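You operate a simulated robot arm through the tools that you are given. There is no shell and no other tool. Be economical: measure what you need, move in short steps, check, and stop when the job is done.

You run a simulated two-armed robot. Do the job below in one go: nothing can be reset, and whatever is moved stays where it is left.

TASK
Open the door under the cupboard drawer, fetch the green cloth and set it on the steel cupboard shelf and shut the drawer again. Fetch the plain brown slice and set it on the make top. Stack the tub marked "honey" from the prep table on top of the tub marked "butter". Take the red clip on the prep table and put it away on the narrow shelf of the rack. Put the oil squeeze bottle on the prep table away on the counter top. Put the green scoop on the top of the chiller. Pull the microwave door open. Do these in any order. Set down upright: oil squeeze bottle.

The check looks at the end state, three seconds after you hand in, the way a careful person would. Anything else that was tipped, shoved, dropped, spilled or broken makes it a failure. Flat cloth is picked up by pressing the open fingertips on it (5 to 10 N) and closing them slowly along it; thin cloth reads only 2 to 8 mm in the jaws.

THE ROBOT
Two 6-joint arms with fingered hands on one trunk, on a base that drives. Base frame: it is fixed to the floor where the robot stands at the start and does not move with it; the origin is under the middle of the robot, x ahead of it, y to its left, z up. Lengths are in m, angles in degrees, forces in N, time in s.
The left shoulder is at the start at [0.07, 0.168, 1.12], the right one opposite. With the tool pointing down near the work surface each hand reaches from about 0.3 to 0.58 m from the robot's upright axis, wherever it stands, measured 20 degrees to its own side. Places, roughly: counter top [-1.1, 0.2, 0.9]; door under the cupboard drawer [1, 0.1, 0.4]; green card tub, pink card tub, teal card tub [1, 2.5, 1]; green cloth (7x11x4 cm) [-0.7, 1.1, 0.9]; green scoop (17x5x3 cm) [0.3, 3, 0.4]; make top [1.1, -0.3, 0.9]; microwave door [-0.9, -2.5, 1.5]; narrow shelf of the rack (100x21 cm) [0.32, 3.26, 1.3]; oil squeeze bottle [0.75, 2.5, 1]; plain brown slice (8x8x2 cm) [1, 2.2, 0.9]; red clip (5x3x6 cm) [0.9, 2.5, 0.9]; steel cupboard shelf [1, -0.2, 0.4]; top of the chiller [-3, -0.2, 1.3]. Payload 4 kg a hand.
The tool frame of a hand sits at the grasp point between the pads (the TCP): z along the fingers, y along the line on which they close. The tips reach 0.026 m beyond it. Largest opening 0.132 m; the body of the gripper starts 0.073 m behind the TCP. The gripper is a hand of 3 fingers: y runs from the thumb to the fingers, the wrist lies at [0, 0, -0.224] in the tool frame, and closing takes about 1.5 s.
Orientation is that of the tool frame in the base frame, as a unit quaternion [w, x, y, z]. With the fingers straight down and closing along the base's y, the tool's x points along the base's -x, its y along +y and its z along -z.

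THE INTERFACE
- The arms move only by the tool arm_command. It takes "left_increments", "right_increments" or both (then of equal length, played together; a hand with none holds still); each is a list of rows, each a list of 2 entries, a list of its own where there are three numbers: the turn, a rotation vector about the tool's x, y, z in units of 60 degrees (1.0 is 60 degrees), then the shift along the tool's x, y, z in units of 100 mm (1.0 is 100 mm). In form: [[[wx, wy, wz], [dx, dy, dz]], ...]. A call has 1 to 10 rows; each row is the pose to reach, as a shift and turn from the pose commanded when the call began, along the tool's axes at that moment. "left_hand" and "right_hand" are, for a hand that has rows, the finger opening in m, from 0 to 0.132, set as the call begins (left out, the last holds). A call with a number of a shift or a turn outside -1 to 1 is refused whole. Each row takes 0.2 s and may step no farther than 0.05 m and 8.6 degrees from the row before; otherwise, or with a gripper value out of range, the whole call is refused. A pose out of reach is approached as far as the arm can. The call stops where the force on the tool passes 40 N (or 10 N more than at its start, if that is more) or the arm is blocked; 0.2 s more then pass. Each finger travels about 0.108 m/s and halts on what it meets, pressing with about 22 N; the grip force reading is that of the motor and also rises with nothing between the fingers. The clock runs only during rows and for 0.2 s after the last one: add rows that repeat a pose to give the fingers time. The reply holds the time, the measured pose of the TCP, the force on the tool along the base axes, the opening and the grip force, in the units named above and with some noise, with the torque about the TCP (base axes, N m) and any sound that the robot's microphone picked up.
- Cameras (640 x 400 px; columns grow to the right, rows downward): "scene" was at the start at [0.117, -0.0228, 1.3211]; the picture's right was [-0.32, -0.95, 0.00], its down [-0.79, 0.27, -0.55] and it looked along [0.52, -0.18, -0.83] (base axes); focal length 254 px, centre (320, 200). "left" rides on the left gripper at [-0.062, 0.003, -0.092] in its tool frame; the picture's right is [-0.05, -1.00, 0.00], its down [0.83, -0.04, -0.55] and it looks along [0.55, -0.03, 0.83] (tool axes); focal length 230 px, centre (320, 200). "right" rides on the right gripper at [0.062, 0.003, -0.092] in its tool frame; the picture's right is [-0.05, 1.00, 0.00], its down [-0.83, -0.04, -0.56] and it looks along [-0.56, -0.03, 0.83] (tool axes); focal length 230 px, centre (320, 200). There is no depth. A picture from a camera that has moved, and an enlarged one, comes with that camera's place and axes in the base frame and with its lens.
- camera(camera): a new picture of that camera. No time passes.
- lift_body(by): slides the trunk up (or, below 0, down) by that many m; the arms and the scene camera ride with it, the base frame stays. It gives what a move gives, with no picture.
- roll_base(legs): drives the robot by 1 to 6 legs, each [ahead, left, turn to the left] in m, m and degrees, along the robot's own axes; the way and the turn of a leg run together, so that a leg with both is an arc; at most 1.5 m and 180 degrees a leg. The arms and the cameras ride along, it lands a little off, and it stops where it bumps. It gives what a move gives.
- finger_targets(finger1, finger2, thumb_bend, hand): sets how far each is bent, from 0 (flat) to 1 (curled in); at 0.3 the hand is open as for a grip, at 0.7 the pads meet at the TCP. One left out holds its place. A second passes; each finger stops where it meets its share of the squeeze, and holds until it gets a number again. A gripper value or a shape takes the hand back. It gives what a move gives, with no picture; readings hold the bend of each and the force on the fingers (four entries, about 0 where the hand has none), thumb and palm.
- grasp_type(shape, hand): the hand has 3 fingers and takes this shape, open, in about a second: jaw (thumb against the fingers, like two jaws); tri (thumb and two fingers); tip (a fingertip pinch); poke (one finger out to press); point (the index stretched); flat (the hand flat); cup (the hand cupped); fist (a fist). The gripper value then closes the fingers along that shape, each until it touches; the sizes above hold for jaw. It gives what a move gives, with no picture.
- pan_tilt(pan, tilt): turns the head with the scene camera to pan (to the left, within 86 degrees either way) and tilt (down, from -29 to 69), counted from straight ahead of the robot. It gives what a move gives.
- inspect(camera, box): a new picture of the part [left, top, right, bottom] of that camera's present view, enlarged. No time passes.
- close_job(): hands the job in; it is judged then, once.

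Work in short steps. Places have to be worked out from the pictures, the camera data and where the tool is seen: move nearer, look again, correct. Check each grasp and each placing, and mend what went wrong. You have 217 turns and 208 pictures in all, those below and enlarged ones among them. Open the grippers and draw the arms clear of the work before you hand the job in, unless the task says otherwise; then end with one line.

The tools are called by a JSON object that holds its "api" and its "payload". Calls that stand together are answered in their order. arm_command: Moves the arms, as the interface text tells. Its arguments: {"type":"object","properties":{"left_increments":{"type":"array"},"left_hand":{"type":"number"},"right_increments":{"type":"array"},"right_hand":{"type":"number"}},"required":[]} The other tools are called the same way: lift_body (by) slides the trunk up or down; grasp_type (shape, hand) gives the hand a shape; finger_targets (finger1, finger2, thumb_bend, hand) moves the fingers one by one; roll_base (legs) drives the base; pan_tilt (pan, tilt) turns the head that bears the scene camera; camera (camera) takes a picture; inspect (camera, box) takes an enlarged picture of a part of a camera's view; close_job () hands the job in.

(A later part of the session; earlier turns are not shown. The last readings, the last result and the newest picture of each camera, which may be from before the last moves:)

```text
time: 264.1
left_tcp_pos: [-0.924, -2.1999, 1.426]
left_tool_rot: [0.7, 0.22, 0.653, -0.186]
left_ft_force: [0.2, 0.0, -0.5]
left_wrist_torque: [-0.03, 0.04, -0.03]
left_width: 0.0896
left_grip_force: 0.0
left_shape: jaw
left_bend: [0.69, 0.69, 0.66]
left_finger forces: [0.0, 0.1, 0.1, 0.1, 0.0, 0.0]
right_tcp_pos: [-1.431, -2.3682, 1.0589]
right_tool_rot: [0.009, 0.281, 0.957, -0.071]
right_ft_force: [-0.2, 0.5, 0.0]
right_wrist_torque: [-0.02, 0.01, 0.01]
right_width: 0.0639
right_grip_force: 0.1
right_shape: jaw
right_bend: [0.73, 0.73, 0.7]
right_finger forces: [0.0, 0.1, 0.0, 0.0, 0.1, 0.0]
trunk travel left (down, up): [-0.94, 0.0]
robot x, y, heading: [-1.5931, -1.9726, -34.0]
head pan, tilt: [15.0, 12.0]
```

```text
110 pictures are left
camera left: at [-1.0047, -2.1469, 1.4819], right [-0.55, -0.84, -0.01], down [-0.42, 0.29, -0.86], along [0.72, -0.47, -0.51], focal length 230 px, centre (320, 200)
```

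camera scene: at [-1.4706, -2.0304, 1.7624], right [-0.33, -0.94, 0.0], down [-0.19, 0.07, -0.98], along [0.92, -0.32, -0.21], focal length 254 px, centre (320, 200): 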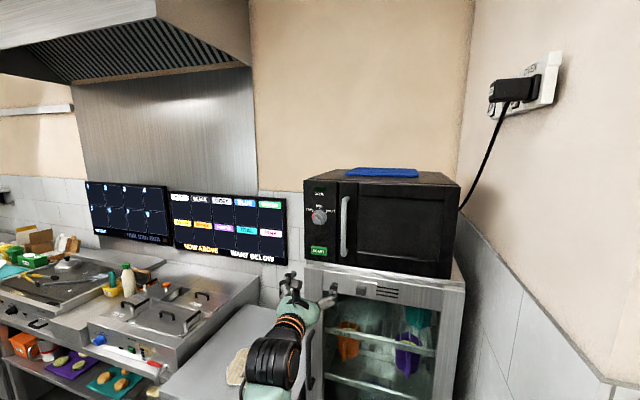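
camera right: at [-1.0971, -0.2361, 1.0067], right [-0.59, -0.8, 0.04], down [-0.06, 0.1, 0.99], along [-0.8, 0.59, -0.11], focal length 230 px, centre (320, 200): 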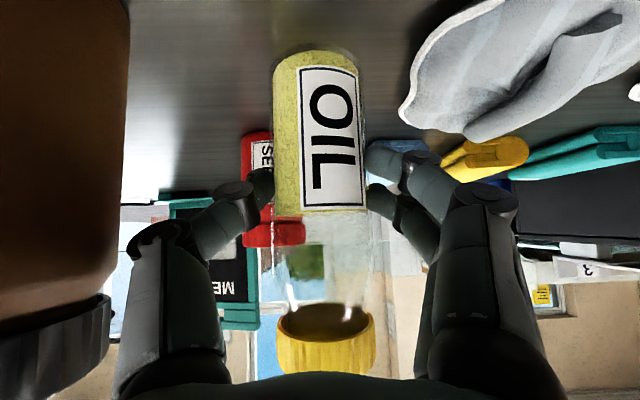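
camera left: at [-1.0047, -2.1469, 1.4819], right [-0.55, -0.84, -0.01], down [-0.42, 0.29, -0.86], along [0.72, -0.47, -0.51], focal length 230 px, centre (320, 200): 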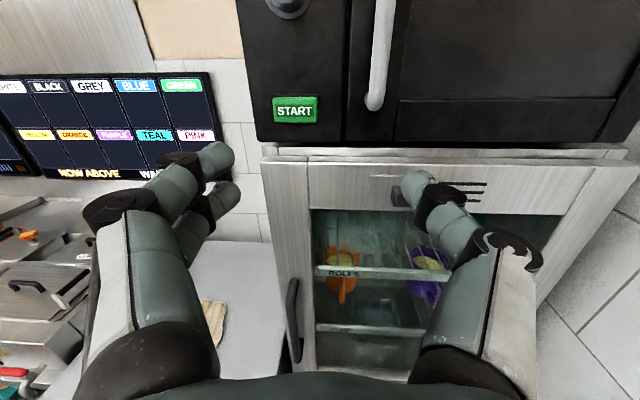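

Handle mid ≈(-0.80, -2.34, 1.52). I raise the left hand 9 cm, shift 5 cm right, and 7 cm forward.

{"api": "arm_command", "payload": {"left_increments": [[[0, 0, 0], [-0.3, -0.15, 0.1]], [[0, 0, 0], [-0.6, -0.3, 0.3]], [[0, 0, 0], [-0.9, -0.5, 0.5]], [[0, 0, 0], [-0.9, -0.5, 0.7]]]}}

{"api": "camera", "payload": {"camera": "left"}}

{"api": "camera", "payload": {"camera": "scene"}}

```text
time: 265.1
left_tcp_pos: [-0.8979, -2.2843, 1.515]
left_tool_rot: [0.7, 0.22, 0.653, -0.187]
left_ft_force: [-0.2, -0.3, 1.2]
left_wrist_torque: [0.0, 0.04, 0.01]
left_width: 0.0899
left_grip_force: 0.0
left_shape: jaw
left_bend: [0.69, 0.69, 0.66]
left_finger forces: [0.0, 0.0, 0.0, 0.0, 0.0, 0.1]
right_tcp_pos: [-1.4288, -2.3707, 1.0567]
right_tool_rot: [0.008, 0.281, 0.957, -0.072]
right_ft_force: [0.8, -0.1, -0.2]
right_wrist_torque: [0.02, -0.01, 0.02]
right_width: 0.0639
right_grip_force: 0.0
right_shape: jaw
right_bend: [0.73, 0.73, 0.7]
right_finger forces: [0.0, 0.0, 0.0, 0.0, 0.0, 0.0]
trunk travel left (down, up): [-0.94, 0.0]
robot x, y, heading: [-1.5994, -1.9712, -34.1]
head pan, tilt: [15.0, 12.0]
```

```text
109 pictures are left
camera left: at [-0.9772, -2.2328, 1.5716], right [-0.55, -0.83, -0.01], down [-0.42, 0.29, -0.86], along [0.72, -0.47, -0.51], focal length 230 px, centre (320, 200)
```

left: 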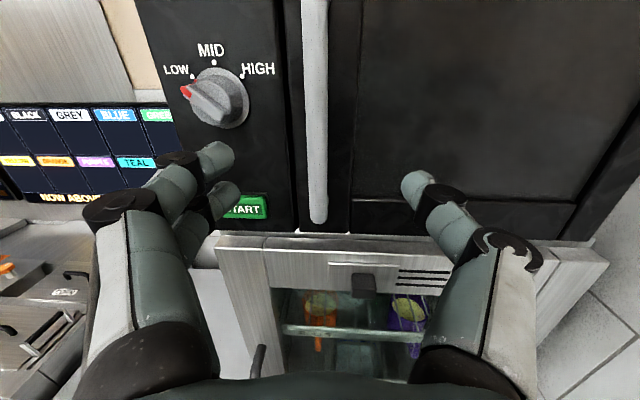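

```text
108 pictures are left
camera scene: at [-1.467, -2.0328, 1.762], right [-0.33, -0.94, 0.0], down [-0.2, 0.07, -0.98], along [0.92, -0.32, -0.21], focal length 254 px, centre (320, 200)
```

scene: 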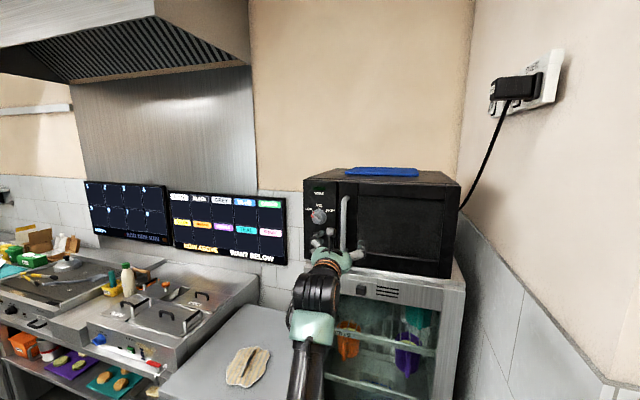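

Handle lined up. I narrow the jaws to 0.065 (avoiding the knob/START), raise 1.5 cm and advance 9 cm.

{"api": "arm_command", "payload": {"left_increments": [[[0, 0, 0], [-0.15, 0.0, 0.0]], [[0, 0, 0], [-0.15, 0.0, 0.3]], [[0, 0, 0], [-0.15, 0.0, 0.6]], [[0, 0, 0], [-0.15, 0.0, 0.8]]], "left_hand": 0.065}}

{"api": "camera", "payload": {"camera": "left"}}

```text
time: 266.1
left_tcp_pos: [-0.831, -2.3262, 1.5314]
left_tool_rot: [0.7, 0.22, 0.654, -0.185]
left_ft_force: [-0.4, 0.1, -0.1]
left_wrist_torque: [0.0, -0.01, -0.04]
left_width: 0.0656
left_grip_force: 0.2
left_shape: jaw
left_bend: [0.73, 0.73, 0.7]
left_finger forces: [0.0, 0.0, 0.0, 0.1, 0.0, 0.0]
right_tcp_pos: [-1.4285, -2.3697, 1.0575]
right_tool_rot: [0.007, 0.28, 0.957, -0.071]
right_ft_force: [0.5, 0.1, 0.7]
right_wrist_torque: [0.02, -0.02, -0.04]
right_width: 0.0638
right_grip_force: 0.1
right_shape: jaw
right_bend: [0.73, 0.73, 0.7]
right_finger forces: [0.1, 0.0, 0.0, 0.0, 0.1, 0.0]
trunk travel left (down, up): [-0.94, 0.0]
robot x, y, heading: [-1.5947, -1.9748, -34.0]
head pan, tilt: [15.0, 12.0]
```

```text
107 pictures are left
camera left: at [-0.9116, -2.2755, 1.5886], right [-0.55, -0.84, -0.01], down [-0.42, 0.29, -0.86], along [0.72, -0.47, -0.51], focal length 230 px, centre (320, 200)
```

left: 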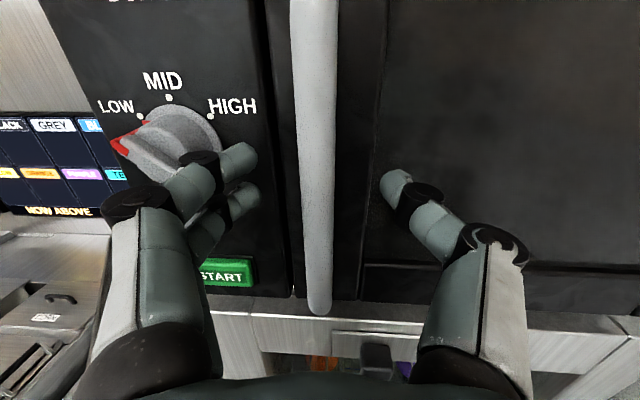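

Handle is at fingertip depth; I advance 2.2 cm and close on it.

{"api": "arm_command", "payload": {"left_increments": [[[0, 0, 0], [0, 0, 0.12]], [[0, 0, 0], [0, 0, 0.22]]]}}

{"api": "arm_command", "payload": {"left_increments": [[[0, 0, 0], [0, 0, 0]], [[0, 0, 0], [0, 0, 0]], [[0, 0, 0], [0, 0, 0]], [[0, 0, 0], [0, 0, 0]], [[0, 0, 0], [0, 0, 0]], [[0, 0, 0], [0, 0, 0]]], "left_hand": 0.0}}

{"api": "camera", "payload": {"camera": "left"}}

```text
time: 266.7
left_tcp_pos: [-0.8165, -2.3366, 1.5375]
left_tool_rot: [0.701, 0.219, 0.652, -0.186]
left_ft_force: [-3.9, 3.0, 1.2]
left_wrist_torque: [0.04, -0.03, 0.3]
left_width: 0.0654
left_grip_force: 0.0
left_shape: jaw
left_bend: [0.73, 0.73, 0.7]
left_finger forces: [0.1, 5.4, 0.0, 0.0, 0.1, 0.0]
right_tcp_pos: [-1.431, -2.3683, 1.058]
right_tool_rot: [0.009, 0.281, 0.957, -0.073]
right_ft_force: [-0.1, 0.0, 0.3]
right_wrist_torque: [0.01, 0.0, 0.01]
right_width: 0.0637
right_grip_force: 0.1
right_shape: jaw
right_bend: [0.73, 0.73, 0.7]
right_finger forces: [0.1, 0.0, 0.0, 0.0, 0.0, 0.0]
trunk travel left (down, up): [-0.94, 0.0]
robot x, y, heading: [-1.595, -1.9701, -34.3]
head pan, tilt: [15.0, 12.0]
```

```text
time: 268.1
left_tcp_pos: [-0.8251, -2.3462, 1.5366]
left_tool_rot: [0.701, 0.222, 0.652, -0.185]
left_ft_force: [-29.7, -7.3, -9.9]
left_wrist_torque: [0.11, 0.21, -1.47]
left_width: 0.0137
left_grip_force: 22.2
left_shape: jaw
left_bend: [0.74, 0.75, 0.7]
left_finger forces: [5.9, 1.6, 0.0, 0.1, 57.9, 0.1]
right_tcp_pos: [-1.4363, -2.372, 1.0569]
right_tool_rot: [0.011, 0.281, 0.957, -0.069]
right_ft_force: [1.1, 0.1, -0.7]
right_wrist_torque: [0.0, 0.01, 0.0]
right_width: 0.0637
right_grip_force: 0.1
right_shape: jaw
right_bend: [0.73, 0.73, 0.7]
right_finger forces: [0.1, 0.1, 0.1, 0.0, 0.1, 0.1]
trunk travel left (down, up): [-0.94, 0.0]
robot x, y, heading: [-1.5954, -1.9732, -34.4]
head pan, tilt: [15.0, 12.0]
```

```text
106 pictures are left
camera left: at [-0.9056, -2.2944, 1.5928], right [-0.55, -0.83, -0.02], down [-0.42, 0.3, -0.86], along [0.72, -0.47, -0.51], focal length 230 px, centre (320, 200)
```

left: 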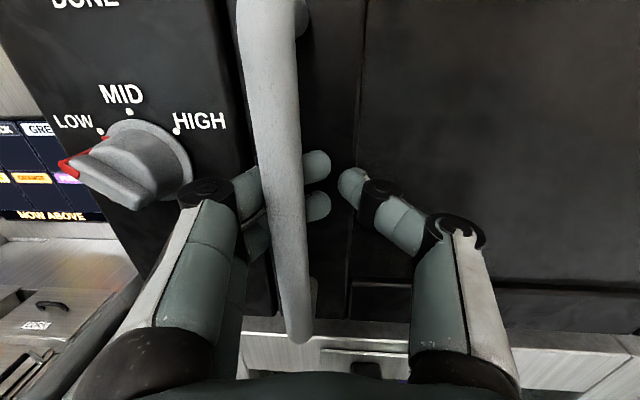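

The fingers are hooked behind the handle. I arc the base counter-clockwise about the microwave hinge (≈0.87 ahead, 0.15 right) by 15°.

{"api": "roll_base", "payload": {"legs": [[-0.02, -0.074, 5], [-0.013, -0.076, 5], [-0.013, -0.076, 5]]}}

{"api": "camera", "payload": {"camera": "scene"}}

{"api": "camera", "payload": {"camera": "left"}}

```text
time: 270.4
left_tcp_pos: [-0.8922, -2.3127, 1.5364]
left_tool_rot: [0.719, 0.135, 0.675, -0.091]
left_ft_force: [-7.1, -12.7, 2.5]
left_wrist_torque: [-0.27, 0.03, -0.76]
left_width: 0.0121
left_grip_force: 21.9
left_shape: jaw
left_bend: [0.74, 0.75, 0.7]
left_finger forces: [6.0, 1.5, 0.0, 0.0, 25.3, 0.1]
right_tcp_pos: [-1.4778, -2.4971, 1.0569]
right_tool_rot: [0.018, 0.156, 0.985, -0.068]
right_ft_force: [0.2, 1.0, 0.1]
right_wrist_torque: [0.01, 0.02, 0.02]
right_width: 0.0636
right_grip_force: 0.1
right_shape: jaw
right_bend: [0.73, 0.73, 0.7]
right_finger forces: [0.1, 0.0, 0.1, 0.0, 0.0, 0.0]
trunk travel left (down, up): [-0.94, 0.0]
robot x, y, heading: [-1.7404, -2.1521, -19.5]
head pan, tilt: [15.0, 12.0]
```

```text
105 pictures are left
camera scene: at [-1.6043, -2.1848, 1.7624], right [-0.08, -1.0, -0.01], down [-0.2, 0.02, -0.98], along [0.98, -0.07, -0.21], focal length 254 px, centre (320, 200)
```

scene: 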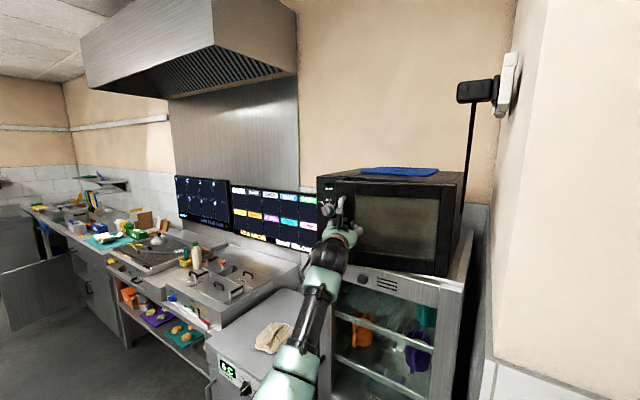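

```text
104 pictures are left
camera left: at [-0.9841, -2.2846, 1.5925], right [-0.32, -0.95, -0.02], down [-0.48, 0.18, -0.86], along [0.82, -0.26, -0.51], focal length 230 px, centre (320, 200)
```

left: 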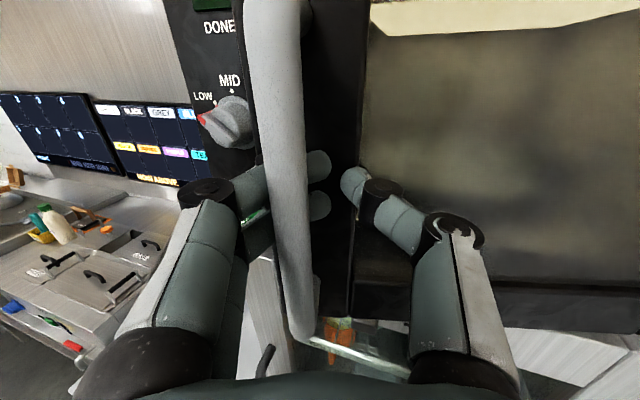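

Opening works (~15°). Continue 25° more.

{"api": "roll_base", "payload": {"legs": [[-0.013, -0.077, 5], [-0.013, -0.077, 5], [-0.013, -0.077, 5], [-0.013, -0.077, 5], [-0.013, -0.077, 5]]}}

{"api": "camera", "payload": {"camera": "scene"}}

{"api": "camera", "payload": {"camera": "left"}}

```text
time: 274.1
left_tcp_pos: [-1.0135, -2.3074, 1.5351]
left_tool_rot: [0.722, -0.013, 0.688, 0.064]
left_ft_force: [-1.9, -3.9, 2.5]
left_wrist_torque: [-0.21, -0.07, -0.76]
left_width: 0.0128
left_grip_force: 22.1
left_shape: jaw
left_bend: [0.74, 0.75, 0.7]
left_finger forces: [9.2, 4.9, 0.0, 0.0, 22.6, 0.0]
right_tcp_pos: [-1.4693, -2.7217, 1.0583]
right_tool_rot: [0.032, -0.06, 0.996, -0.064]
right_ft_force: [-0.2, -0.3, -0.2]
right_wrist_torque: [0.03, -0.02, 0.02]
right_width: 0.0639
right_grip_force: 0.1
right_shape: jaw
right_bend: [0.73, 0.73, 0.7]
right_finger forces: [0.0, 0.0, 0.1, 0.1, 0.0, 0.1]
trunk travel left (down, up): [-0.94, 0.0]
robot x, y, heading: [-1.8526, -2.5219, 5.1]
head pan, tilt: [15.0, 12.0]
```

```text
103 pictures are left
camera scene: at [-1.7143, -2.4876, 1.7623], right [0.35, -0.94, 0.0], down [-0.19, -0.07, -0.98], along [0.92, 0.34, -0.21], focal length 254 px, centre (320, 200)
```

scene: 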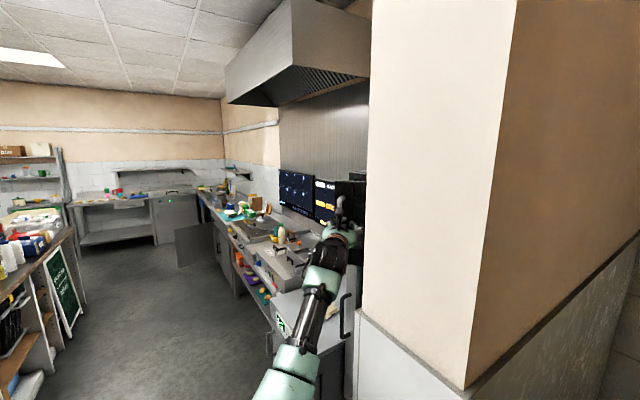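

```text
102 pictures are left
camera left: at [-1.1096, -2.3185, 1.5921], right [0.11, -0.99, -0.02], down [-0.51, -0.04, -0.86], along [0.85, 0.1, -0.51], focal length 230 px, centre (320, 200)
```

left: 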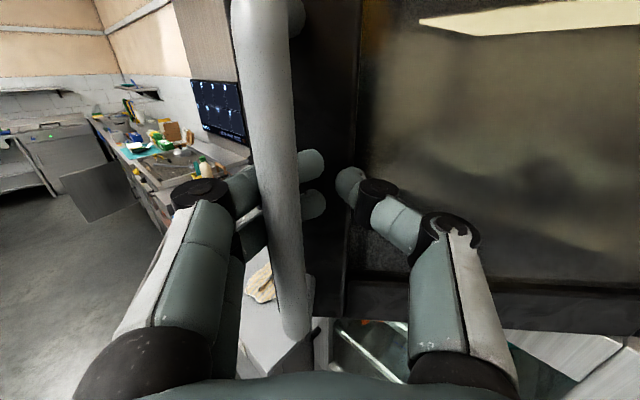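

~40° open and the pillar limits the base. I continue the arc with the arm, 20° at a time.

{"api": "arm_command", "payload": {"left_increments": [[[-0.083, 0, 0], [0, -0.042, -0.247]], [[-0.167, 0, 0], [0, -0.106, -0.49]], [[-0.25, 0, 0], [0, -0.19, -0.726]], [[-0.333, 0, 0], [0, -0.295, -0.95]]]}}

{"api": "camera", "payload": {"camera": "left"}}

```text
time: 274.9
left_tcp_pos: [-1.071, -2.2929, 1.5359]
left_tool_rot: [0.718, -0.117, 0.668, 0.158]
left_ft_force: [7.8, -41.2, -13.2]
left_wrist_torque: [0.43, 0.59, -1.62]
left_width: 0.0438
left_grip_force: 21.9
left_shape: jaw
left_bend: [0.75, 0.75, 0.64]
left_finger forces: [0.1, 0.0, 0.0, 0.0, 43.6, 0.0]
left hand out of reach, approached as far as the arm can: row 3, 4
right_tcp_pos: [-1.4668, -2.7129, 1.0574]
right_tool_rot: [0.03, -0.06, 0.995, -0.069]
right_ft_force: [-0.2, -0.8, 0.2]
right_wrist_torque: [0.01, 0.0, 0.01]
right_width: 0.0639
right_grip_force: 0.1
right_shape: jaw
right_bend: [0.73, 0.73, 0.7]
right_finger forces: [0.1, 0.0, 0.0, 0.0, 0.0, 0.0]
trunk travel left (down, up): [-0.94, 0.0]
robot x, y, heading: [-1.8497, -2.517, 5.6]
head pan, tilt: [15.0, 12.0]
stopped in row 4 (left hand): the force on the tool passed its limit at 43 N (the readings are from after the stop); the commanded pose is now the measured one
```

```text
101 pictures are left
camera left: at [-1.1605, -2.3296, 1.5894], right [0.38, -0.93, 0.01], down [-0.45, -0.19, -0.87], along [0.81, 0.32, -0.49], focal length 230 px, centre (320, 200)
```

left: 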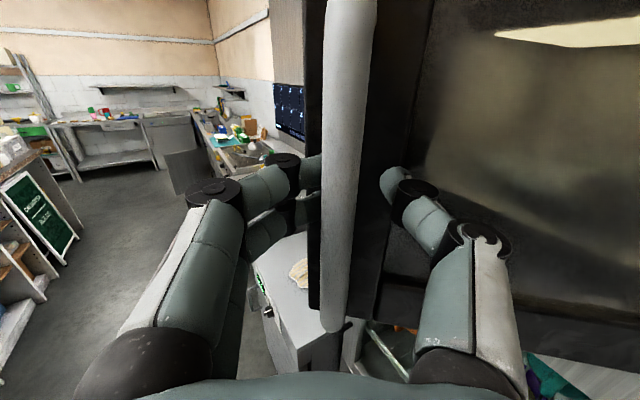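

The fingers slipped off the handle but the door is ~55–60° open. I open the hand to relieve force and look.

{"api": "arm_command", "payload": {"left_increments": [[[0, 0, 0], [0, 0, 0]], [[0, 0, 0], [0, 0, 0]], [[0, 0, 0], [0, 0, 0]], [[0, 0, 0], [0, 0, 0]]], "left_hand": 0.1}}

{"api": "camera", "payload": {"camera": "left"}}

{"api": "camera", "payload": {"camera": "scene"}}

```text
time: 275.9
left_tcp_pos: [-1.0716, -2.2913, 1.5372]
left_tool_rot: [0.718, -0.119, 0.667, 0.162]
left_ft_force: [-0.7, 0.2, 0.3]
left_wrist_torque: [0.03, 0.01, 0.01]
left_width: 0.0996
left_grip_force: 0.1
left_shape: jaw
left_bend: [0.63, 0.63, 0.6]
left_finger forces: [0.1, 0.0, 0.0, 0.0, 0.0, 0.1]
right_tcp_pos: [-1.4643, -2.7131, 1.0583]
right_tool_rot: [0.03, -0.061, 0.995, -0.068]
right_ft_force: [0.1, 0.3, 0.2]
right_wrist_torque: [-0.02, 0.01, -0.03]
right_width: 0.0637
right_grip_force: 0.2
right_shape: jaw
right_bend: [0.73, 0.73, 0.7]
right_finger forces: [0.0, 0.1, 0.1, 0.0, 0.0, 0.0]
trunk travel left (down, up): [-0.94, 0.0]
robot x, y, heading: [-1.848, -2.5219, 5.5]
head pan, tilt: [15.0, 12.0]
```

```text
100 pictures are left
camera left: at [-1.1615, -2.3286, 1.5899], right [0.39, -0.92, 0.01], down [-0.45, -0.19, -0.87], along [0.81, 0.33, -0.48], focal length 230 px, centre (320, 200)
```

left: 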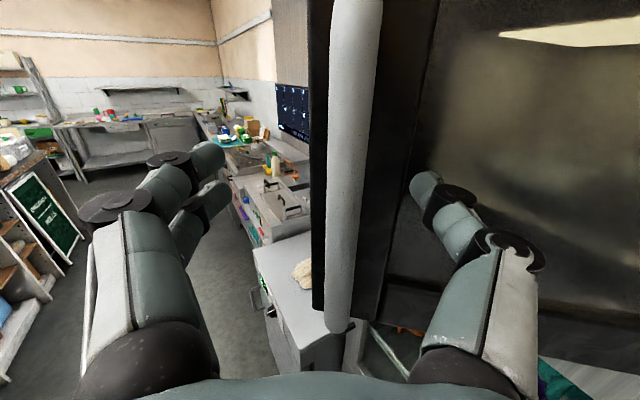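

```text
99 pictures are left
camera scene: at [-1.7103, -2.4735, 1.7618], right [0.35, -0.94, 0.0], down [-0.2, -0.08, -0.98], along [0.92, 0.34, -0.21], focal length 254 px, centre (320, 200)
```

scene: 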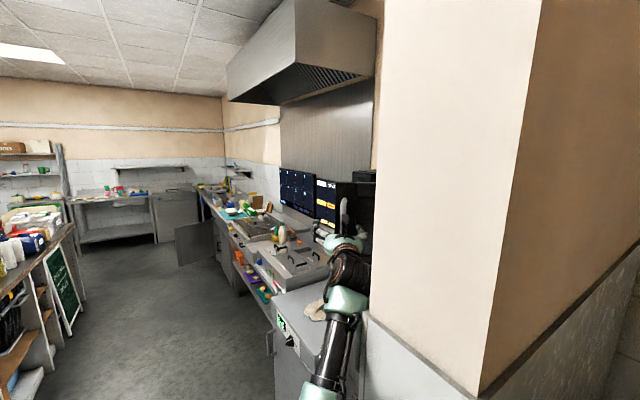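

The fingers are off the handle, so I'll push the door from inside: back off and go round to stand left of it, facing along the door plane (heading -70°).

{"api": "roll_base", "payload": {"legs": [[-0.15, 0, 0], [0, 0.865, 0], [0.68, 0, 0], [0, 0, -75.5]]}}

{"api": "pan_tilt", "payload": {"pan": 10, "tilt": 15}}

{"api": "camera", "payload": {"camera": "scene"}}

{"api": "camera", "payload": {"camera": "left"}}

```text
time: 288.0
left_tcp_pos: [-0.9792, -2.3218, 1.5376]
left_tool_rot: [0.669, 0.313, 0.6, -0.307]
left_ft_force: [0.5, 0.4, -0.1]
left_wrist_torque: [0.02, -0.01, 0.0]
left_width: 0.1
left_grip_force: 0.1
left_shape: jaw
left_bend: [0.63, 0.63, 0.59]
left_finger forces: [0.1, 0.0, 0.1, 0.0, 0.0, 0.0]
right_tcp_pos: [-1.4867, -2.0503, 1.0568]
right_tool_rot: [-0.015, 0.558, 0.827, -0.071]
right_ft_force: [0.3, -0.4, 0.2]
right_wrist_torque: [0.01, -0.01, 0.02]
right_width: 0.0639
right_grip_force: 0.0
right_shape: jaw
right_bend: [0.73, 0.73, 0.7]
right_finger forces: [0.0, 0.0, 0.2, 0.0, 0.0, 0.1]
trunk travel left (down, up): [-0.94, 0.0]
robot x, y, heading: [-1.398, -1.631, -69.4]
head pan, tilt: [15.0, 12.0]
```

```text
time: 288.6
left_tcp_pos: [-0.979, -2.3217, 1.5374]
left_tool_rot: [0.669, 0.313, 0.6, -0.307]
left_ft_force: [0.3, -0.5, 0.5]
left_wrist_torque: [0.0, -0.01, 0.02]
left_width: 0.1
left_grip_force: 0.1
left_shape: jaw
left_bend: [0.63, 0.63, 0.59]
left_finger forces: [0.0, 0.1, 0.0, 0.0, 0.0, 0.0]
right_tcp_pos: [-1.4865, -2.0504, 1.0574]
right_tool_rot: [-0.015, 0.557, 0.827, -0.071]
right_ft_force: [-0.2, 0.4, 0.3]
right_wrist_torque: [0.01, 0.01, 0.02]
right_width: 0.0642
right_grip_force: 0.0
right_shape: jaw
right_bend: [0.73, 0.73, 0.7]
right_finger forces: [0.1, 0.1, 0.1, 0.1, 0.0, 0.0]
trunk travel left (down, up): [-0.94, 0.0]
robot x, y, heading: [-1.3955, -1.628, -69.4]
head pan, tilt: [10.0, 15.0]
```

```text
98 pictures are left
camera scene: at [-1.33, -1.7571, 1.7572], right [-0.86, -0.51, 0.0], down [-0.13, 0.22, -0.97], along [0.49, -0.83, -0.26], focal length 254 px, centre (320, 200)
```

scene: 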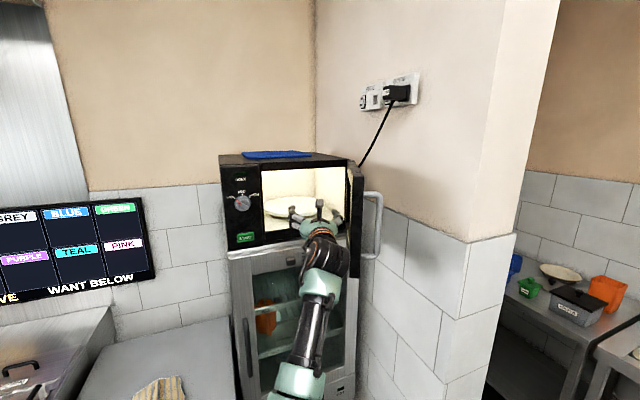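

```text
97 pictures are left
camera left: at [-1.0383, -2.245, 1.591], right [-0.79, -0.61, 0.0], down [-0.3, 0.38, -0.88], along [0.54, -0.69, -0.48], focal length 230 px, centre (320, 200)
```

left: 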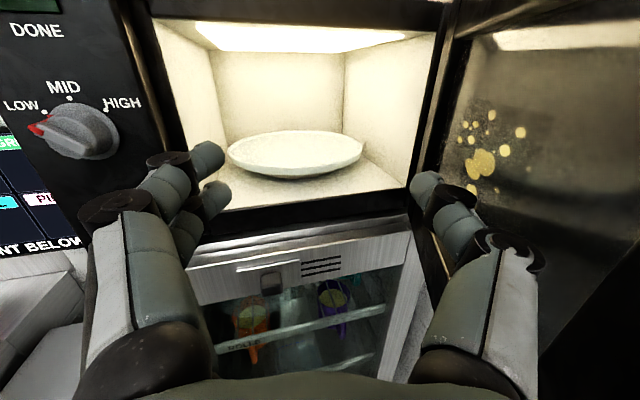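

I can see the plate inside and the door's inner face at right, ~65–70° open; my hand is on its inner side. I sweep the hand right to push the door wider.

{"api": "arm_command", "payload": {"left_increments": [[[0, 0, 0], [0, -0.2, -0.05]], [[0, 0, 0], [0, -0.4, -0.05]], [[0, 0, 0], [0, -0.6, -0.05]], [[0, 0, 0], [0, -0.8, -0.05]], [[0, 0, 0], [0, -1.0, -0.05]]]}}

{"api": "camera", "payload": {"camera": "scene"}}

{"api": "camera", "payload": {"camera": "left"}}

```text
time: 289.9
left_tcp_pos: [-1.025, -2.3989, 1.5347]
left_tool_rot: [0.669, 0.314, 0.6, -0.308]
left_ft_force: [0.3, 0.4, -1.3]
left_wrist_torque: [0.03, 0.0, 0.0]
left_width: 0.0999
left_grip_force: 0.0
left_shape: jaw
left_bend: [0.63, 0.63, 0.59]
left_finger forces: [0.0, 0.0, 0.0, 0.1, 0.1, 0.1]
left hand out of reach, approached as far as the arm can: row 1, 2, 3, 4, 5
right_tcp_pos: [-1.4867, -2.051, 1.0567]
right_tool_rot: [-0.015, 0.557, 0.827, -0.071]
right_ft_force: [-0.1, -0.4, -0.7]
right_wrist_torque: [-0.03, 0.02, -0.02]
right_width: 0.0639
right_grip_force: 0.2
right_shape: jaw
right_bend: [0.73, 0.73, 0.7]
right_finger forces: [0.0, 0.1, 0.1, 0.1, 0.1, 0.1]
trunk travel left (down, up): [-0.94, 0.0]
robot x, y, heading: [-1.3923, -1.6285, -69.5]
head pan, tilt: [10.0, 15.0]
```

```text
96 pictures are left
camera scene: at [-1.3302, -1.758, 1.757], right [-0.86, -0.51, 0.0], down [-0.13, 0.22, -0.97], along [0.49, -0.83, -0.26], focal length 254 px, centre (320, 200)
```

scene: 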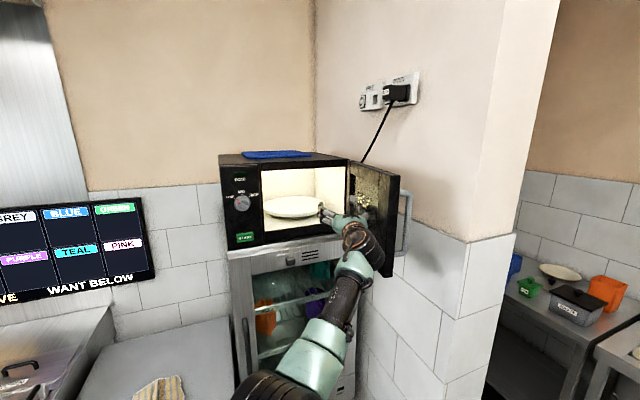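

```text
95 pictures are left
camera left: at [-1.0843, -2.3235, 1.5876], right [-0.79, -0.61, 0.0], down [-0.3, 0.38, -0.88], along [0.53, -0.69, -0.48], focal length 230 px, centre (320, 200)
```

left: 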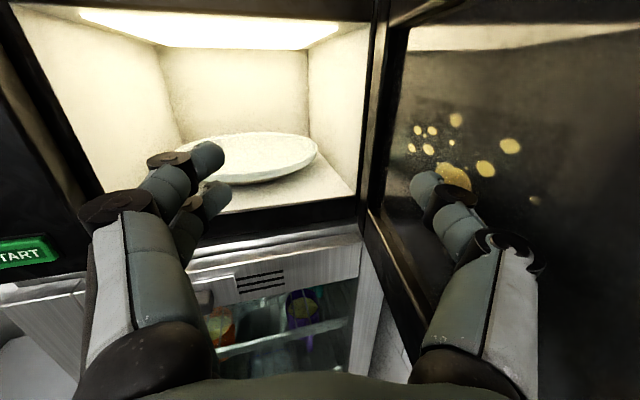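

The door is ~85–90° open. A last 4 cm nudge with the base, then I back the hand out along the door plane and check.

{"api": "roll_base", "payload": {"legs": [[0, -0.04, 0]]}}

{"api": "roll_base", "payload": {"legs": [[0, 0.05, 0], [-0.35, 0.05, 0]]}}

{"api": "camera", "payload": {"camera": "scene"}}

```text
time: 290.7
left_tcp_pos: [-1.0501, -2.4088, 1.5344]
left_tool_rot: [0.667, 0.311, 0.602, -0.309]
left_ft_force: [1.2, 0.2, -0.2]
left_wrist_torque: [0.03, -0.02, -0.09]
left_width: 0.1
left_grip_force: 0.0
left_shape: jaw
left_bend: [0.63, 0.63, 0.6]
left_finger forces: [0.0, 0.0, 0.0, 0.1, 0.1, 0.0]
right_tcp_pos: [-1.5167, -2.0629, 1.0583]
right_tool_rot: [-0.018, 0.556, 0.828, -0.075]
right_ft_force: [-0.5, 0.2, 1.1]
right_wrist_torque: [-0.01, 0.06, 0.0]
right_width: 0.064
right_grip_force: 0.0
right_shape: jaw
right_bend: [0.73, 0.73, 0.7]
right_finger forces: [0.0, 0.0, 0.1, 0.0, 0.1, 0.1]
trunk travel left (down, up): [-0.94, 0.0]
robot x, y, heading: [-1.4325, -1.6426, -69.6]
head pan, tilt: [10.0, 15.0]
```

```text
time: 293.5
left_tcp_pos: [-1.0942, -2.0547, 1.5315]
left_tool_rot: [0.669, 0.315, 0.6, -0.307]
left_ft_force: [0.0, -1.0, -0.1]
left_wrist_torque: [-0.03, -0.02, 0.0]
left_width: 0.0996
left_grip_force: 0.1
left_shape: jaw
left_bend: [0.63, 0.63, 0.6]
left_finger forces: [0.0, 0.1, 0.0, 0.0, 0.0, 0.0]
right_tcp_pos: [-1.5554, -1.7028, 1.0553]
right_tool_rot: [-0.016, 0.559, 0.826, -0.07]
right_ft_force: [-1.1, 0.7, -0.8]
right_wrist_torque: [-0.01, 0.02, -0.01]
right_width: 0.0639
right_grip_force: 0.0
right_shape: jaw
right_bend: [0.73, 0.73, 0.7]
right_finger forces: [0.0, 0.0, 0.0, 0.1, 0.0, 0.0]
trunk travel left (down, up): [-0.94, 0.0]
robot x, y, heading: [-1.4632, -1.2796, -69.6]
head pan, tilt: [10.0, 15.0]
```

```text
94 pictures are left
camera scene: at [-1.397, -1.4112, 1.7568], right [-0.86, -0.5, 0.0], down [-0.13, 0.23, -0.97], along [0.49, -0.83, -0.26], focal length 254 px, centre (320, 200)
```

scene: 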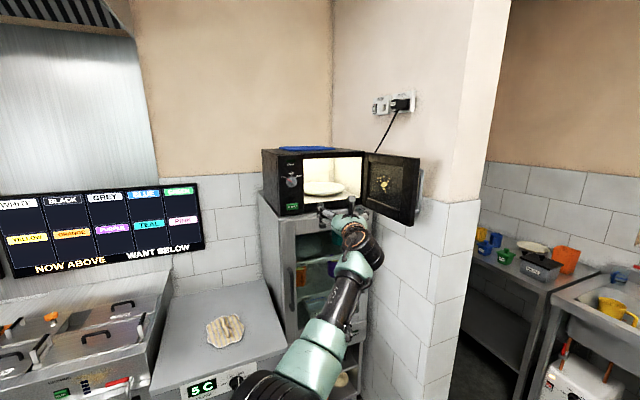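

The microwave door is wide open. Next: the cloth, seen earlier behind the gloves box at ≈(-0.72, 1.125). I move into the aisle, lower the trunk and fold the left hand down.

{"api": "roll_base", "payload": {"legs": [[0.21, 0.16, 0], [0, 0, 125]]}}

{"api": "lift_body", "payload": {"by": -0.2}}

{"api": "arm_command", "payload": {"left_increments": [[[0, 0.14, 0], [0.14, 0, -0.05]], [[0, 0.28, 0], [0.28, 0, -0.1]], [[0, 0.42, 0], [0.42, 0, -0.15]], [[0, 0.56, 0], [0.56, 0, -0.2]], [[0, 0.7, 0], [0.7, 0, -0.25]], [[0, 0.84, 0], [0.84, 0, -0.3]], [[0, 0.98, 0], [0.98, 0, -0.35]]]}}

{"api": "arm_command", "payload": {"left_increments": [[[0, 0.13, 0], [0, 0, 0]], [[0, 0.26, 0], [0, 0, 0]], [[0, 0.39, 0], [0, 0, 0]], [[0, 0.48, 0], [0, 0, 0]]]}}

```text
time: 300.6
left_tcp_pos: [-0.8066, -0.681, 1.5344]
left_tool_rot: [0.584, -0.384, 0.558, 0.448]
left_ft_force: [-0.2, -0.7, -0.3]
left_wrist_torque: [0.01, -0.03, 0.0]
left_width: 0.1002
left_grip_force: 0.1
left_shape: jaw
left_bend: [0.63, 0.63, 0.6]
left_finger forces: [0.1, 0.1, 0.0, 0.0, 0.1, 0.0]
right_tcp_pos: [-0.8349, -1.2591, 1.0575]
right_tool_rot: [0.056, -0.472, 0.879, -0.047]
right_ft_force: [0.1, 0.1, 0.1]
right_wrist_torque: [-0.02, 0.0, 0.02]
right_width: 0.0636
right_grip_force: 0.1
right_shape: jaw
right_bend: [0.73, 0.73, 0.7]
right_finger forces: [0.0, 0.1, 0.1, 0.0, 0.0, 0.1]
trunk travel left (down, up): [-0.94, 0.0]
robot x, y, heading: [-1.2316, -1.4188, 54.7]
head pan, tilt: [10.0, 15.0]
```

```text
time: 302.8
left_tcp_pos: [-0.8075, -0.6803, 1.334]
left_tool_rot: [0.584, -0.384, 0.558, 0.448]
left_ft_force: [0.4, 0.7, -0.7]
left_wrist_torque: [-0.03, 0.02, -0.02]
left_width: 0.0998
left_grip_force: 0.1
left_shape: jaw
left_bend: [0.63, 0.63, 0.6]
left_finger forces: [0.0, 0.0, 0.1, 0.0, 0.0, 0.0]
right_tcp_pos: [-0.8353, -1.2611, 0.8572]
right_tool_rot: [0.056, -0.471, 0.879, -0.046]
right_ft_force: [-0.5, -0.1, 0.3]
right_wrist_torque: [-0.01, -0.01, 0.01]
right_width: 0.064
right_grip_force: 0.1
right_shape: jaw
right_bend: [0.73, 0.73, 0.7]
right_finger forces: [0.1, 0.1, 0.0, 0.0, 0.0, 0.0]
trunk travel left (down, up): [-0.74, 0.2]
robot x, y, heading: [-1.2355, -1.4185, 54.8]
head pan, tilt: [10.0, 15.0]
```

```text
time: 304.4
left_tcp_pos: [-0.8569, -0.7436, 1.2173]
left_tool_rot: [0.236, -0.554, 0.772, 0.201]
left_ft_force: [0.1, 0.1, 0.0]
left_wrist_torque: [-0.03, -0.01, -0.02]
left_width: 0.0998
left_grip_force: 0.1
left_shape: jaw
left_bend: [0.63, 0.63, 0.6]
left_finger forces: [0.0, 0.0, 0.0, 0.1, 0.1, 0.1]
left hand out of reach, approached as far as the arm can: row 1, 5, 6, 7
right_tcp_pos: [-0.8341, -1.2595, 0.8571]
right_tool_rot: [0.055, -0.472, 0.879, -0.047]
right_ft_force: [-0.5, -0.6, -1.6]
right_wrist_torque: [0.04, 0.0, 0.02]
right_width: 0.0638
right_grip_force: 0.0
right_shape: jaw
right_bend: [0.73, 0.73, 0.7]
right_finger forces: [0.0, 0.0, 0.0, 0.0, 0.1, 0.1]
trunk travel left (down, up): [-0.74, 0.2]
robot x, y, heading: [-1.2322, -1.4198, 54.8]
head pan, tilt: [10.0, 15.0]
```

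```text
time: 305.4
left_tcp_pos: [-0.9266, -0.792, 1.1987]
left_tool_rot: [0.035, -0.588, 0.806, 0.057]
left_ft_force: [0.2, 0.0, 0.1]
left_wrist_torque: [0.01, 0.0, 0.01]
left_width: 0.1
left_grip_force: 0.0
left_shape: jaw
left_bend: [0.63, 0.63, 0.6]
left_finger forces: [0.0, 0.0, 0.0, 0.1, 0.1, 0.0]
left hand out of reach, approached as far as the arm can: row 1, 2, 3, 4
right_tcp_pos: [-0.8346, -1.2591, 0.8563]
right_tool_rot: [0.056, -0.472, 0.879, -0.047]
right_ft_force: [0.0, 0.6, -0.5]
right_wrist_torque: [-0.01, -0.03, 0.0]
right_width: 0.0638
right_grip_force: 0.1
right_shape: jaw
right_bend: [0.73, 0.73, 0.7]
right_finger forces: [0.0, 0.0, 0.0, 0.0, 0.0, 0.0]
trunk travel left (down, up): [-0.74, 0.2]
robot x, y, heading: [-1.2334, -1.4232, 54.9]
head pan, tilt: [10.0, 15.0]
```

I drive up the aisle to u≈0.45, sidestep away from the counter and turn to face it.

{"api": "roll_base", "payload": {"legs": [[1.2, 0, 0], [1.1, 0, 0], [0, -0.18, 0], [0, 0, 90]]}}

{"api": "pan_tilt", "payload": {"pan": 0, "tilt": 30}}

{"api": "lift_body", "payload": {"by": 0.2}}

{"api": "camera", "payload": {"camera": "scene"}}

```text
time: 321.6
left_tcp_pos: [-0.3771, 0.6981, 1.1994]
left_tool_rot: [0.014, 0.983, -0.174, -0.066]
left_ft_force: [0.2, -0.2, 0.3]
left_wrist_torque: [0.0, 0.0, -0.01]
left_width: 0.1001
left_grip_force: 0.0
left_shape: jaw
left_bend: [0.63, 0.63, 0.6]
left_finger forces: [0.1, 0.1, 0.0, 0.0, 0.0, 0.1]
right_tcp_pos: [0.0923, 0.7712, 0.8569]
right_tool_rot: [-0.072, 0.949, -0.307, -0.006]
right_ft_force: [0.4, 0.2, 0.5]
right_wrist_torque: [-0.03, 0.03, 0.01]
right_width: 0.0643
right_grip_force: 0.1
right_shape: jaw
right_bend: [0.73, 0.73, 0.7]
right_finger forces: [0.0, 0.0, 0.1, 0.0, 0.0, 0.0]
trunk travel left (down, up): [-0.74, 0.2]
robot x, y, heading: [0.2373, 0.3643, 142.4]
head pan, tilt: [10.0, 15.0]
```

```text
time: 322.4
left_tcp_pos: [-0.3772, 0.6992, 1.1993]
left_tool_rot: [0.014, 0.983, -0.173, -0.066]
left_ft_force: [0.4, -0.2, 0.2]
left_wrist_torque: [-0.01, -0.03, 0.02]
left_width: 0.0999
left_grip_force: 0.1
left_shape: jaw
left_bend: [0.63, 0.63, 0.6]
left_finger forces: [0.0, 0.0, 0.1, 0.0, 0.1, 0.1]
right_tcp_pos: [0.0915, 0.7708, 0.8569]
right_tool_rot: [-0.072, 0.949, -0.307, -0.005]
right_ft_force: [-0.2, 1.1, -0.9]
right_wrist_torque: [-0.03, -0.01, 0.0]
right_width: 0.064
right_grip_force: 0.1
right_shape: jaw
right_bend: [0.73, 0.73, 0.7]
right_finger forces: [0.0, 0.0, 0.0, 0.1, 0.0, 0.1]
trunk travel left (down, up): [-0.74, 0.2]
robot x, y, heading: [0.2398, 0.3652, 142.4]
head pan, tilt: [0.0, 30.0]
```

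```text
time: 324.5
left_tcp_pos: [-0.3768, 0.6983, 1.3999]
left_tool_rot: [0.014, 0.982, -0.174, -0.067]
left_ft_force: [-0.3, -0.1, 0.0]
left_wrist_torque: [0.0, -0.05, -0.03]
left_width: 0.0998
left_grip_force: 0.0
left_shape: jaw
left_bend: [0.63, 0.63, 0.6]
left_finger forces: [0.0, 0.1, 0.0, 0.0, 0.0, 0.0]
right_tcp_pos: [0.0923, 0.7697, 1.0576]
right_tool_rot: [-0.073, 0.949, -0.307, -0.005]
right_ft_force: [0.2, -1.1, -0.1]
right_wrist_torque: [0.01, 0.03, 0.0]
right_width: 0.0637
right_grip_force: 0.1
right_shape: jaw
right_bend: [0.73, 0.73, 0.7]
right_finger forces: [0.0, 0.0, 0.0, 0.0, 0.0, 0.0]
trunk travel left (down, up): [-0.94, 0.0]
robot x, y, heading: [0.2364, 0.3653, 142.6]
head pan, tilt: [0.0, 30.0]
```

```text
93 pictures are left
camera scene: at [0.1261, 0.4509, 1.7329], right [0.61, 0.79, 0.0], down [0.4, -0.3, -0.87], along [-0.69, 0.53, -0.5], focal length 254 px, centre (320, 200)
```

scene: 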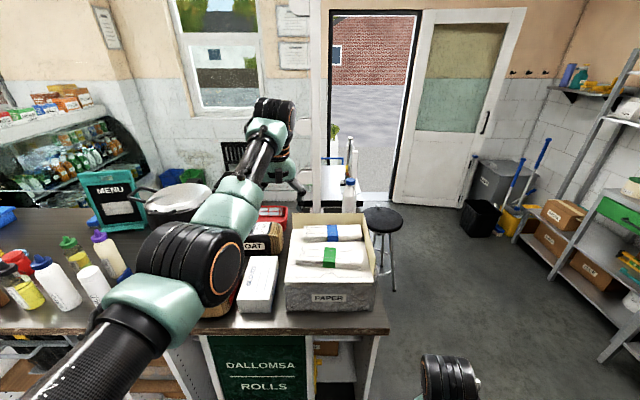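

The cloth must be behind the PAPER box; best reached from the counter's right end with the right hand. I drive around to the end and turn to face along the counter (heading ≈235°).

{"api": "roll_base", "payload": {"legs": [[0.15, 0, 2], [0, -0.85, 0], [0.82, 0, 0], [0, 0, 90]]}}

{"api": "pan_tilt", "payload": {"pan": -10, "tilt": 45}}

{"api": "camera", "payload": {"camera": "scene"}}

```text
time: 337.8
left_tcp_pos: [-0.364, 0.9986, 1.399]
left_tool_rot: [0.057, 0.811, 0.581, -0.037]
left_ft_force: [0.2, -0.9, 0.0]
left_wrist_torque: [0.01, 0.0, -0.01]
left_width: 0.1001
left_grip_force: 0.2
left_shape: jaw
left_bend: [0.63, 0.63, 0.6]
left_finger forces: [0.0, 0.0, 0.0, 0.0, 0.0, 0.0]
right_tcp_pos: [-0.4482, 1.4655, 1.0567]
right_tool_rot: [-0.047, 0.883, 0.465, -0.055]
right_ft_force: [-0.6, 0.2, -0.2]
right_wrist_torque: [0.0, -0.02, -0.01]
right_width: 0.0638
right_grip_force: 0.1
right_shape: jaw
right_bend: [0.73, 0.73, 0.7]
right_finger forces: [0.0, 0.1, 0.0, 0.1, 0.0, 0.0]
trunk travel left (down, up): [-0.94, 0.0]
robot x, y, heading: [-0.0446, 1.6186, -126.2]
head pan, tilt: [0.0, 30.0]
```

```text
time: 338.5
left_tcp_pos: [-0.3637, 0.999, 1.3996]
left_tool_rot: [0.058, 0.811, 0.581, -0.037]
left_ft_force: [-0.1, -0.2, 1.0]
left_wrist_torque: [0.0, 0.04, -0.01]
left_width: 0.0999
left_grip_force: 0.0
left_shape: jaw
left_bend: [0.63, 0.63, 0.6]
left_finger forces: [0.0, 0.0, 0.0, 0.0, 0.0, 0.1]
right_tcp_pos: [-0.4466, 1.466, 1.0562]
right_tool_rot: [-0.048, 0.883, 0.464, -0.055]
right_ft_force: [-0.6, -0.5, -0.2]
right_wrist_torque: [0.01, 0.03, -0.01]
right_width: 0.0639
right_grip_force: 0.1
right_shape: jaw
right_bend: [0.73, 0.73, 0.7]
right_finger forces: [0.0, 0.1, 0.0, 0.0, 0.0, 0.0]
trunk travel left (down, up): [-0.94, 0.0]
robot x, y, heading: [-0.0464, 1.62, -126.0]
head pan, tilt: [-10.0, 45.0]
```

```text
92 pictures are left
camera scene: at [-0.1331, 1.5241, 1.7104], right [-0.69, 0.72, 0.0], down [0.51, 0.49, -0.71], along [-0.51, -0.49, -0.71], focal length 254 px, centre (320, 200)
```

scene: 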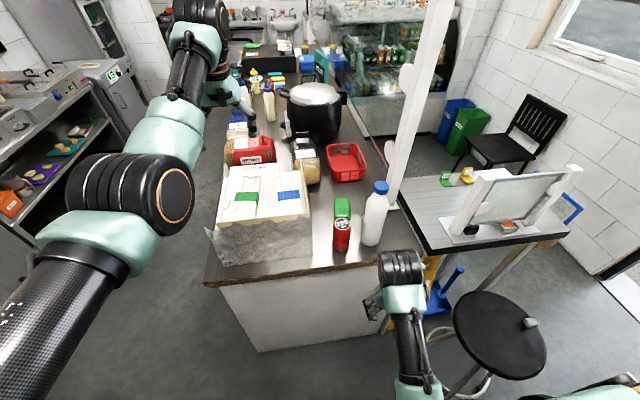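

The green folded cloth is visible next to a red can and a milk bottle. Zoom in.

{"api": "inspect", "payload": {"camera": "scene", "box": [270, 150, 430, 270]}}

```text
3.33 times, centred on (350, 210) of scene
camera zoom: at [-0.1331, 1.5241, 1.7104], right [-0.69, 0.72, 0.0], down [0.51, 0.49, -0.71], along [-0.51, -0.49, -0.71], focal length 848 px, centre (220, 167)
```

zoom: 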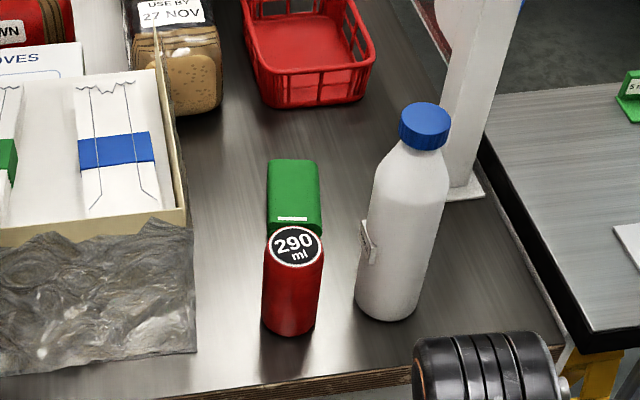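

Cloth (7 wide across the counter depth, 11 long) at ≈(-0.706, 1.10), beyond the can and left of the milk bottle. I raise and straighten the right hand here first so it can come from above.

{"api": "arm_command", "payload": {"right_increments": [[[-0.03, 0.01, 0], [-0.1, -0.2, -0.25]], [[-0.07, 0.03, 0], [-0.2, -0.4, -0.5]], [[-0.1, 0.04, 0], [-0.3, -0.6, -0.75]], [[-0.13, 0.05, 0], [-0.4, -0.8, -1.0]]], "right_hand": 0.11}}

{"api": "arm_command", "payload": {"right_increments": [[[0, 0, 0], [-0.2, -0.1, -0.25]], [[0, 0, 0], [-0.4, -0.2, -0.5]], [[0, 0, 0], [-0.6, -0.3, -0.75]], [[0, 0, 0], [-0.7, -0.3, -1.0]]]}}

```text
time: 339.5
left_tcp_pos: [-0.3642, 1.0006, 1.4007]
left_tool_rot: [0.058, 0.811, 0.581, -0.036]
left_ft_force: [0.5, 0.2, 0.3]
left_wrist_torque: [0.0, -0.03, 0.0]
left_width: 0.1
left_grip_force: 0.0
left_shape: jaw
left_bend: [0.63, 0.63, 0.6]
left_finger forces: [0.0, 0.0, 0.1, 0.0, 0.0, 0.0]
right_tcp_pos: [-0.5393, 1.5235, 1.1557]
right_tool_rot: [0.007, 0.885, 0.465, -0.002]
right_ft_force: [-0.6, 1.5, 0.0]
right_wrist_torque: [0.0, 0.02, 0.05]
right_width: 0.1097
right_grip_force: 0.0
right_shape: jaw
right_bend: [0.56, 0.56, 0.52]
right_finger forces: [0.0, 0.1, 0.0, 0.0, 0.0, 0.0]
right hand out of reach, approached as far as the arm can: row 1, 2, 3, 4
trunk travel left (down, up): [-0.94, 0.0]
robot x, y, heading: [-0.048, 1.6233, -125.9]
head pan, tilt: [-10.0, 45.0]
```

```text
time: 340.5
left_tcp_pos: [-0.3637, 0.9992, 1.3994]
left_tool_rot: [0.057, 0.81, 0.582, -0.037]
left_ft_force: [-0.2, -0.2, -0.3]
left_wrist_torque: [0.01, -0.05, -0.02]
left_width: 0.0997
left_grip_force: 0.1
left_shape: jaw
left_bend: [0.63, 0.63, 0.6]
left_finger forces: [0.0, 0.1, 0.1, 0.1, 0.0, 0.0]
right_tcp_pos: [-0.6021, 1.5291, 1.2411]
right_tool_rot: [0.004, 0.885, 0.466, -0.001]
right_ft_force: [-0.1, -0.1, 0.1]
right_wrist_torque: [0.03, 0.0, 0.03]
right_width: 0.1094
right_grip_force: 0.1
right_shape: jaw
right_bend: [0.56, 0.56, 0.52]
right_finger forces: [0.0, 0.0, 0.0, 0.0, 0.0, 0.0]
right hand out of reach, approached as far as the arm can: row 1, 2, 3, 4
trunk travel left (down, up): [-0.94, 0.0]
robot x, y, heading: [-0.0442, 1.6216, -126.1]
head pan, tilt: [-10.0, 45.0]
```

I approach over the box side to avoid the tall milk bottle: left 0.29, forward 0.36, then right 0.12.

{"api": "roll_base", "payload": {"legs": [[0, 0.29, 0], [0.36, 0, 0], [0, -0.12, 0]]}}

{"api": "camera", "payload": {"camera": "right"}}

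{"api": "camera", "payload": {"camera": "scene"}}

```text
time: 345.3
left_tcp_pos: [-0.4271, 0.5978, 1.398]
left_tool_rot: [0.055, 0.809, 0.584, -0.037]
left_ft_force: [-0.4, -0.9, 0.1]
left_wrist_torque: [0.02, 0.0, 0.02]
left_width: 0.0999
left_grip_force: 0.1
left_shape: jaw
left_bend: [0.63, 0.63, 0.6]
left_finger forces: [0.0, 0.0, 0.0, 0.0, 0.1, 0.1]
right_tcp_pos: [-0.6695, 1.1276, 1.2424]
right_tool_rot: [0.001, 0.884, 0.467, -0.003]
right_ft_force: [0.9, 0.5, 0.6]
right_wrist_torque: [-0.01, 0.03, 0.02]
right_width: 0.1099
right_grip_force: 0.0
right_shape: jaw
right_bend: [0.56, 0.56, 0.52]
right_finger forces: [0.0, 0.0, 0.0, 0.0, 0.0, 0.0]
trunk travel left (down, up): [-0.94, 0.0]
robot x, y, heading: [-0.1152, 1.226, -125.9]
head pan, tilt: [-10.0, 45.0]
```

```text
90 pictures are left
camera right: at [-0.631, 1.179, 1.3341], right [0.8, -0.61, 0.0], down [-0.5, -0.66, 0.56], along [-0.34, -0.45, -0.83], focal length 230 px, centre (320, 200)
```

right: 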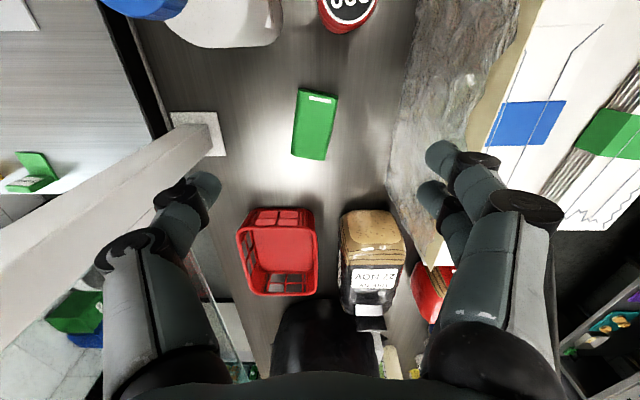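

```text
89 pictures are left
camera scene: at [-0.1985, 1.1241, 1.7104], right [-0.7, 0.72, 0.0], down [0.5, 0.49, -0.71], along [-0.51, -0.49, -0.71], focal length 254 px, centre (320, 200)
```

scene: 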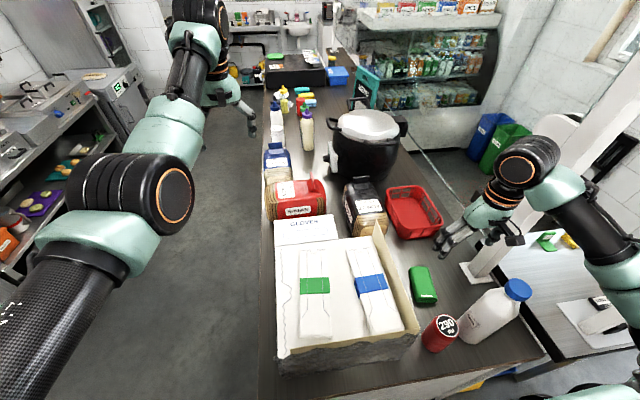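

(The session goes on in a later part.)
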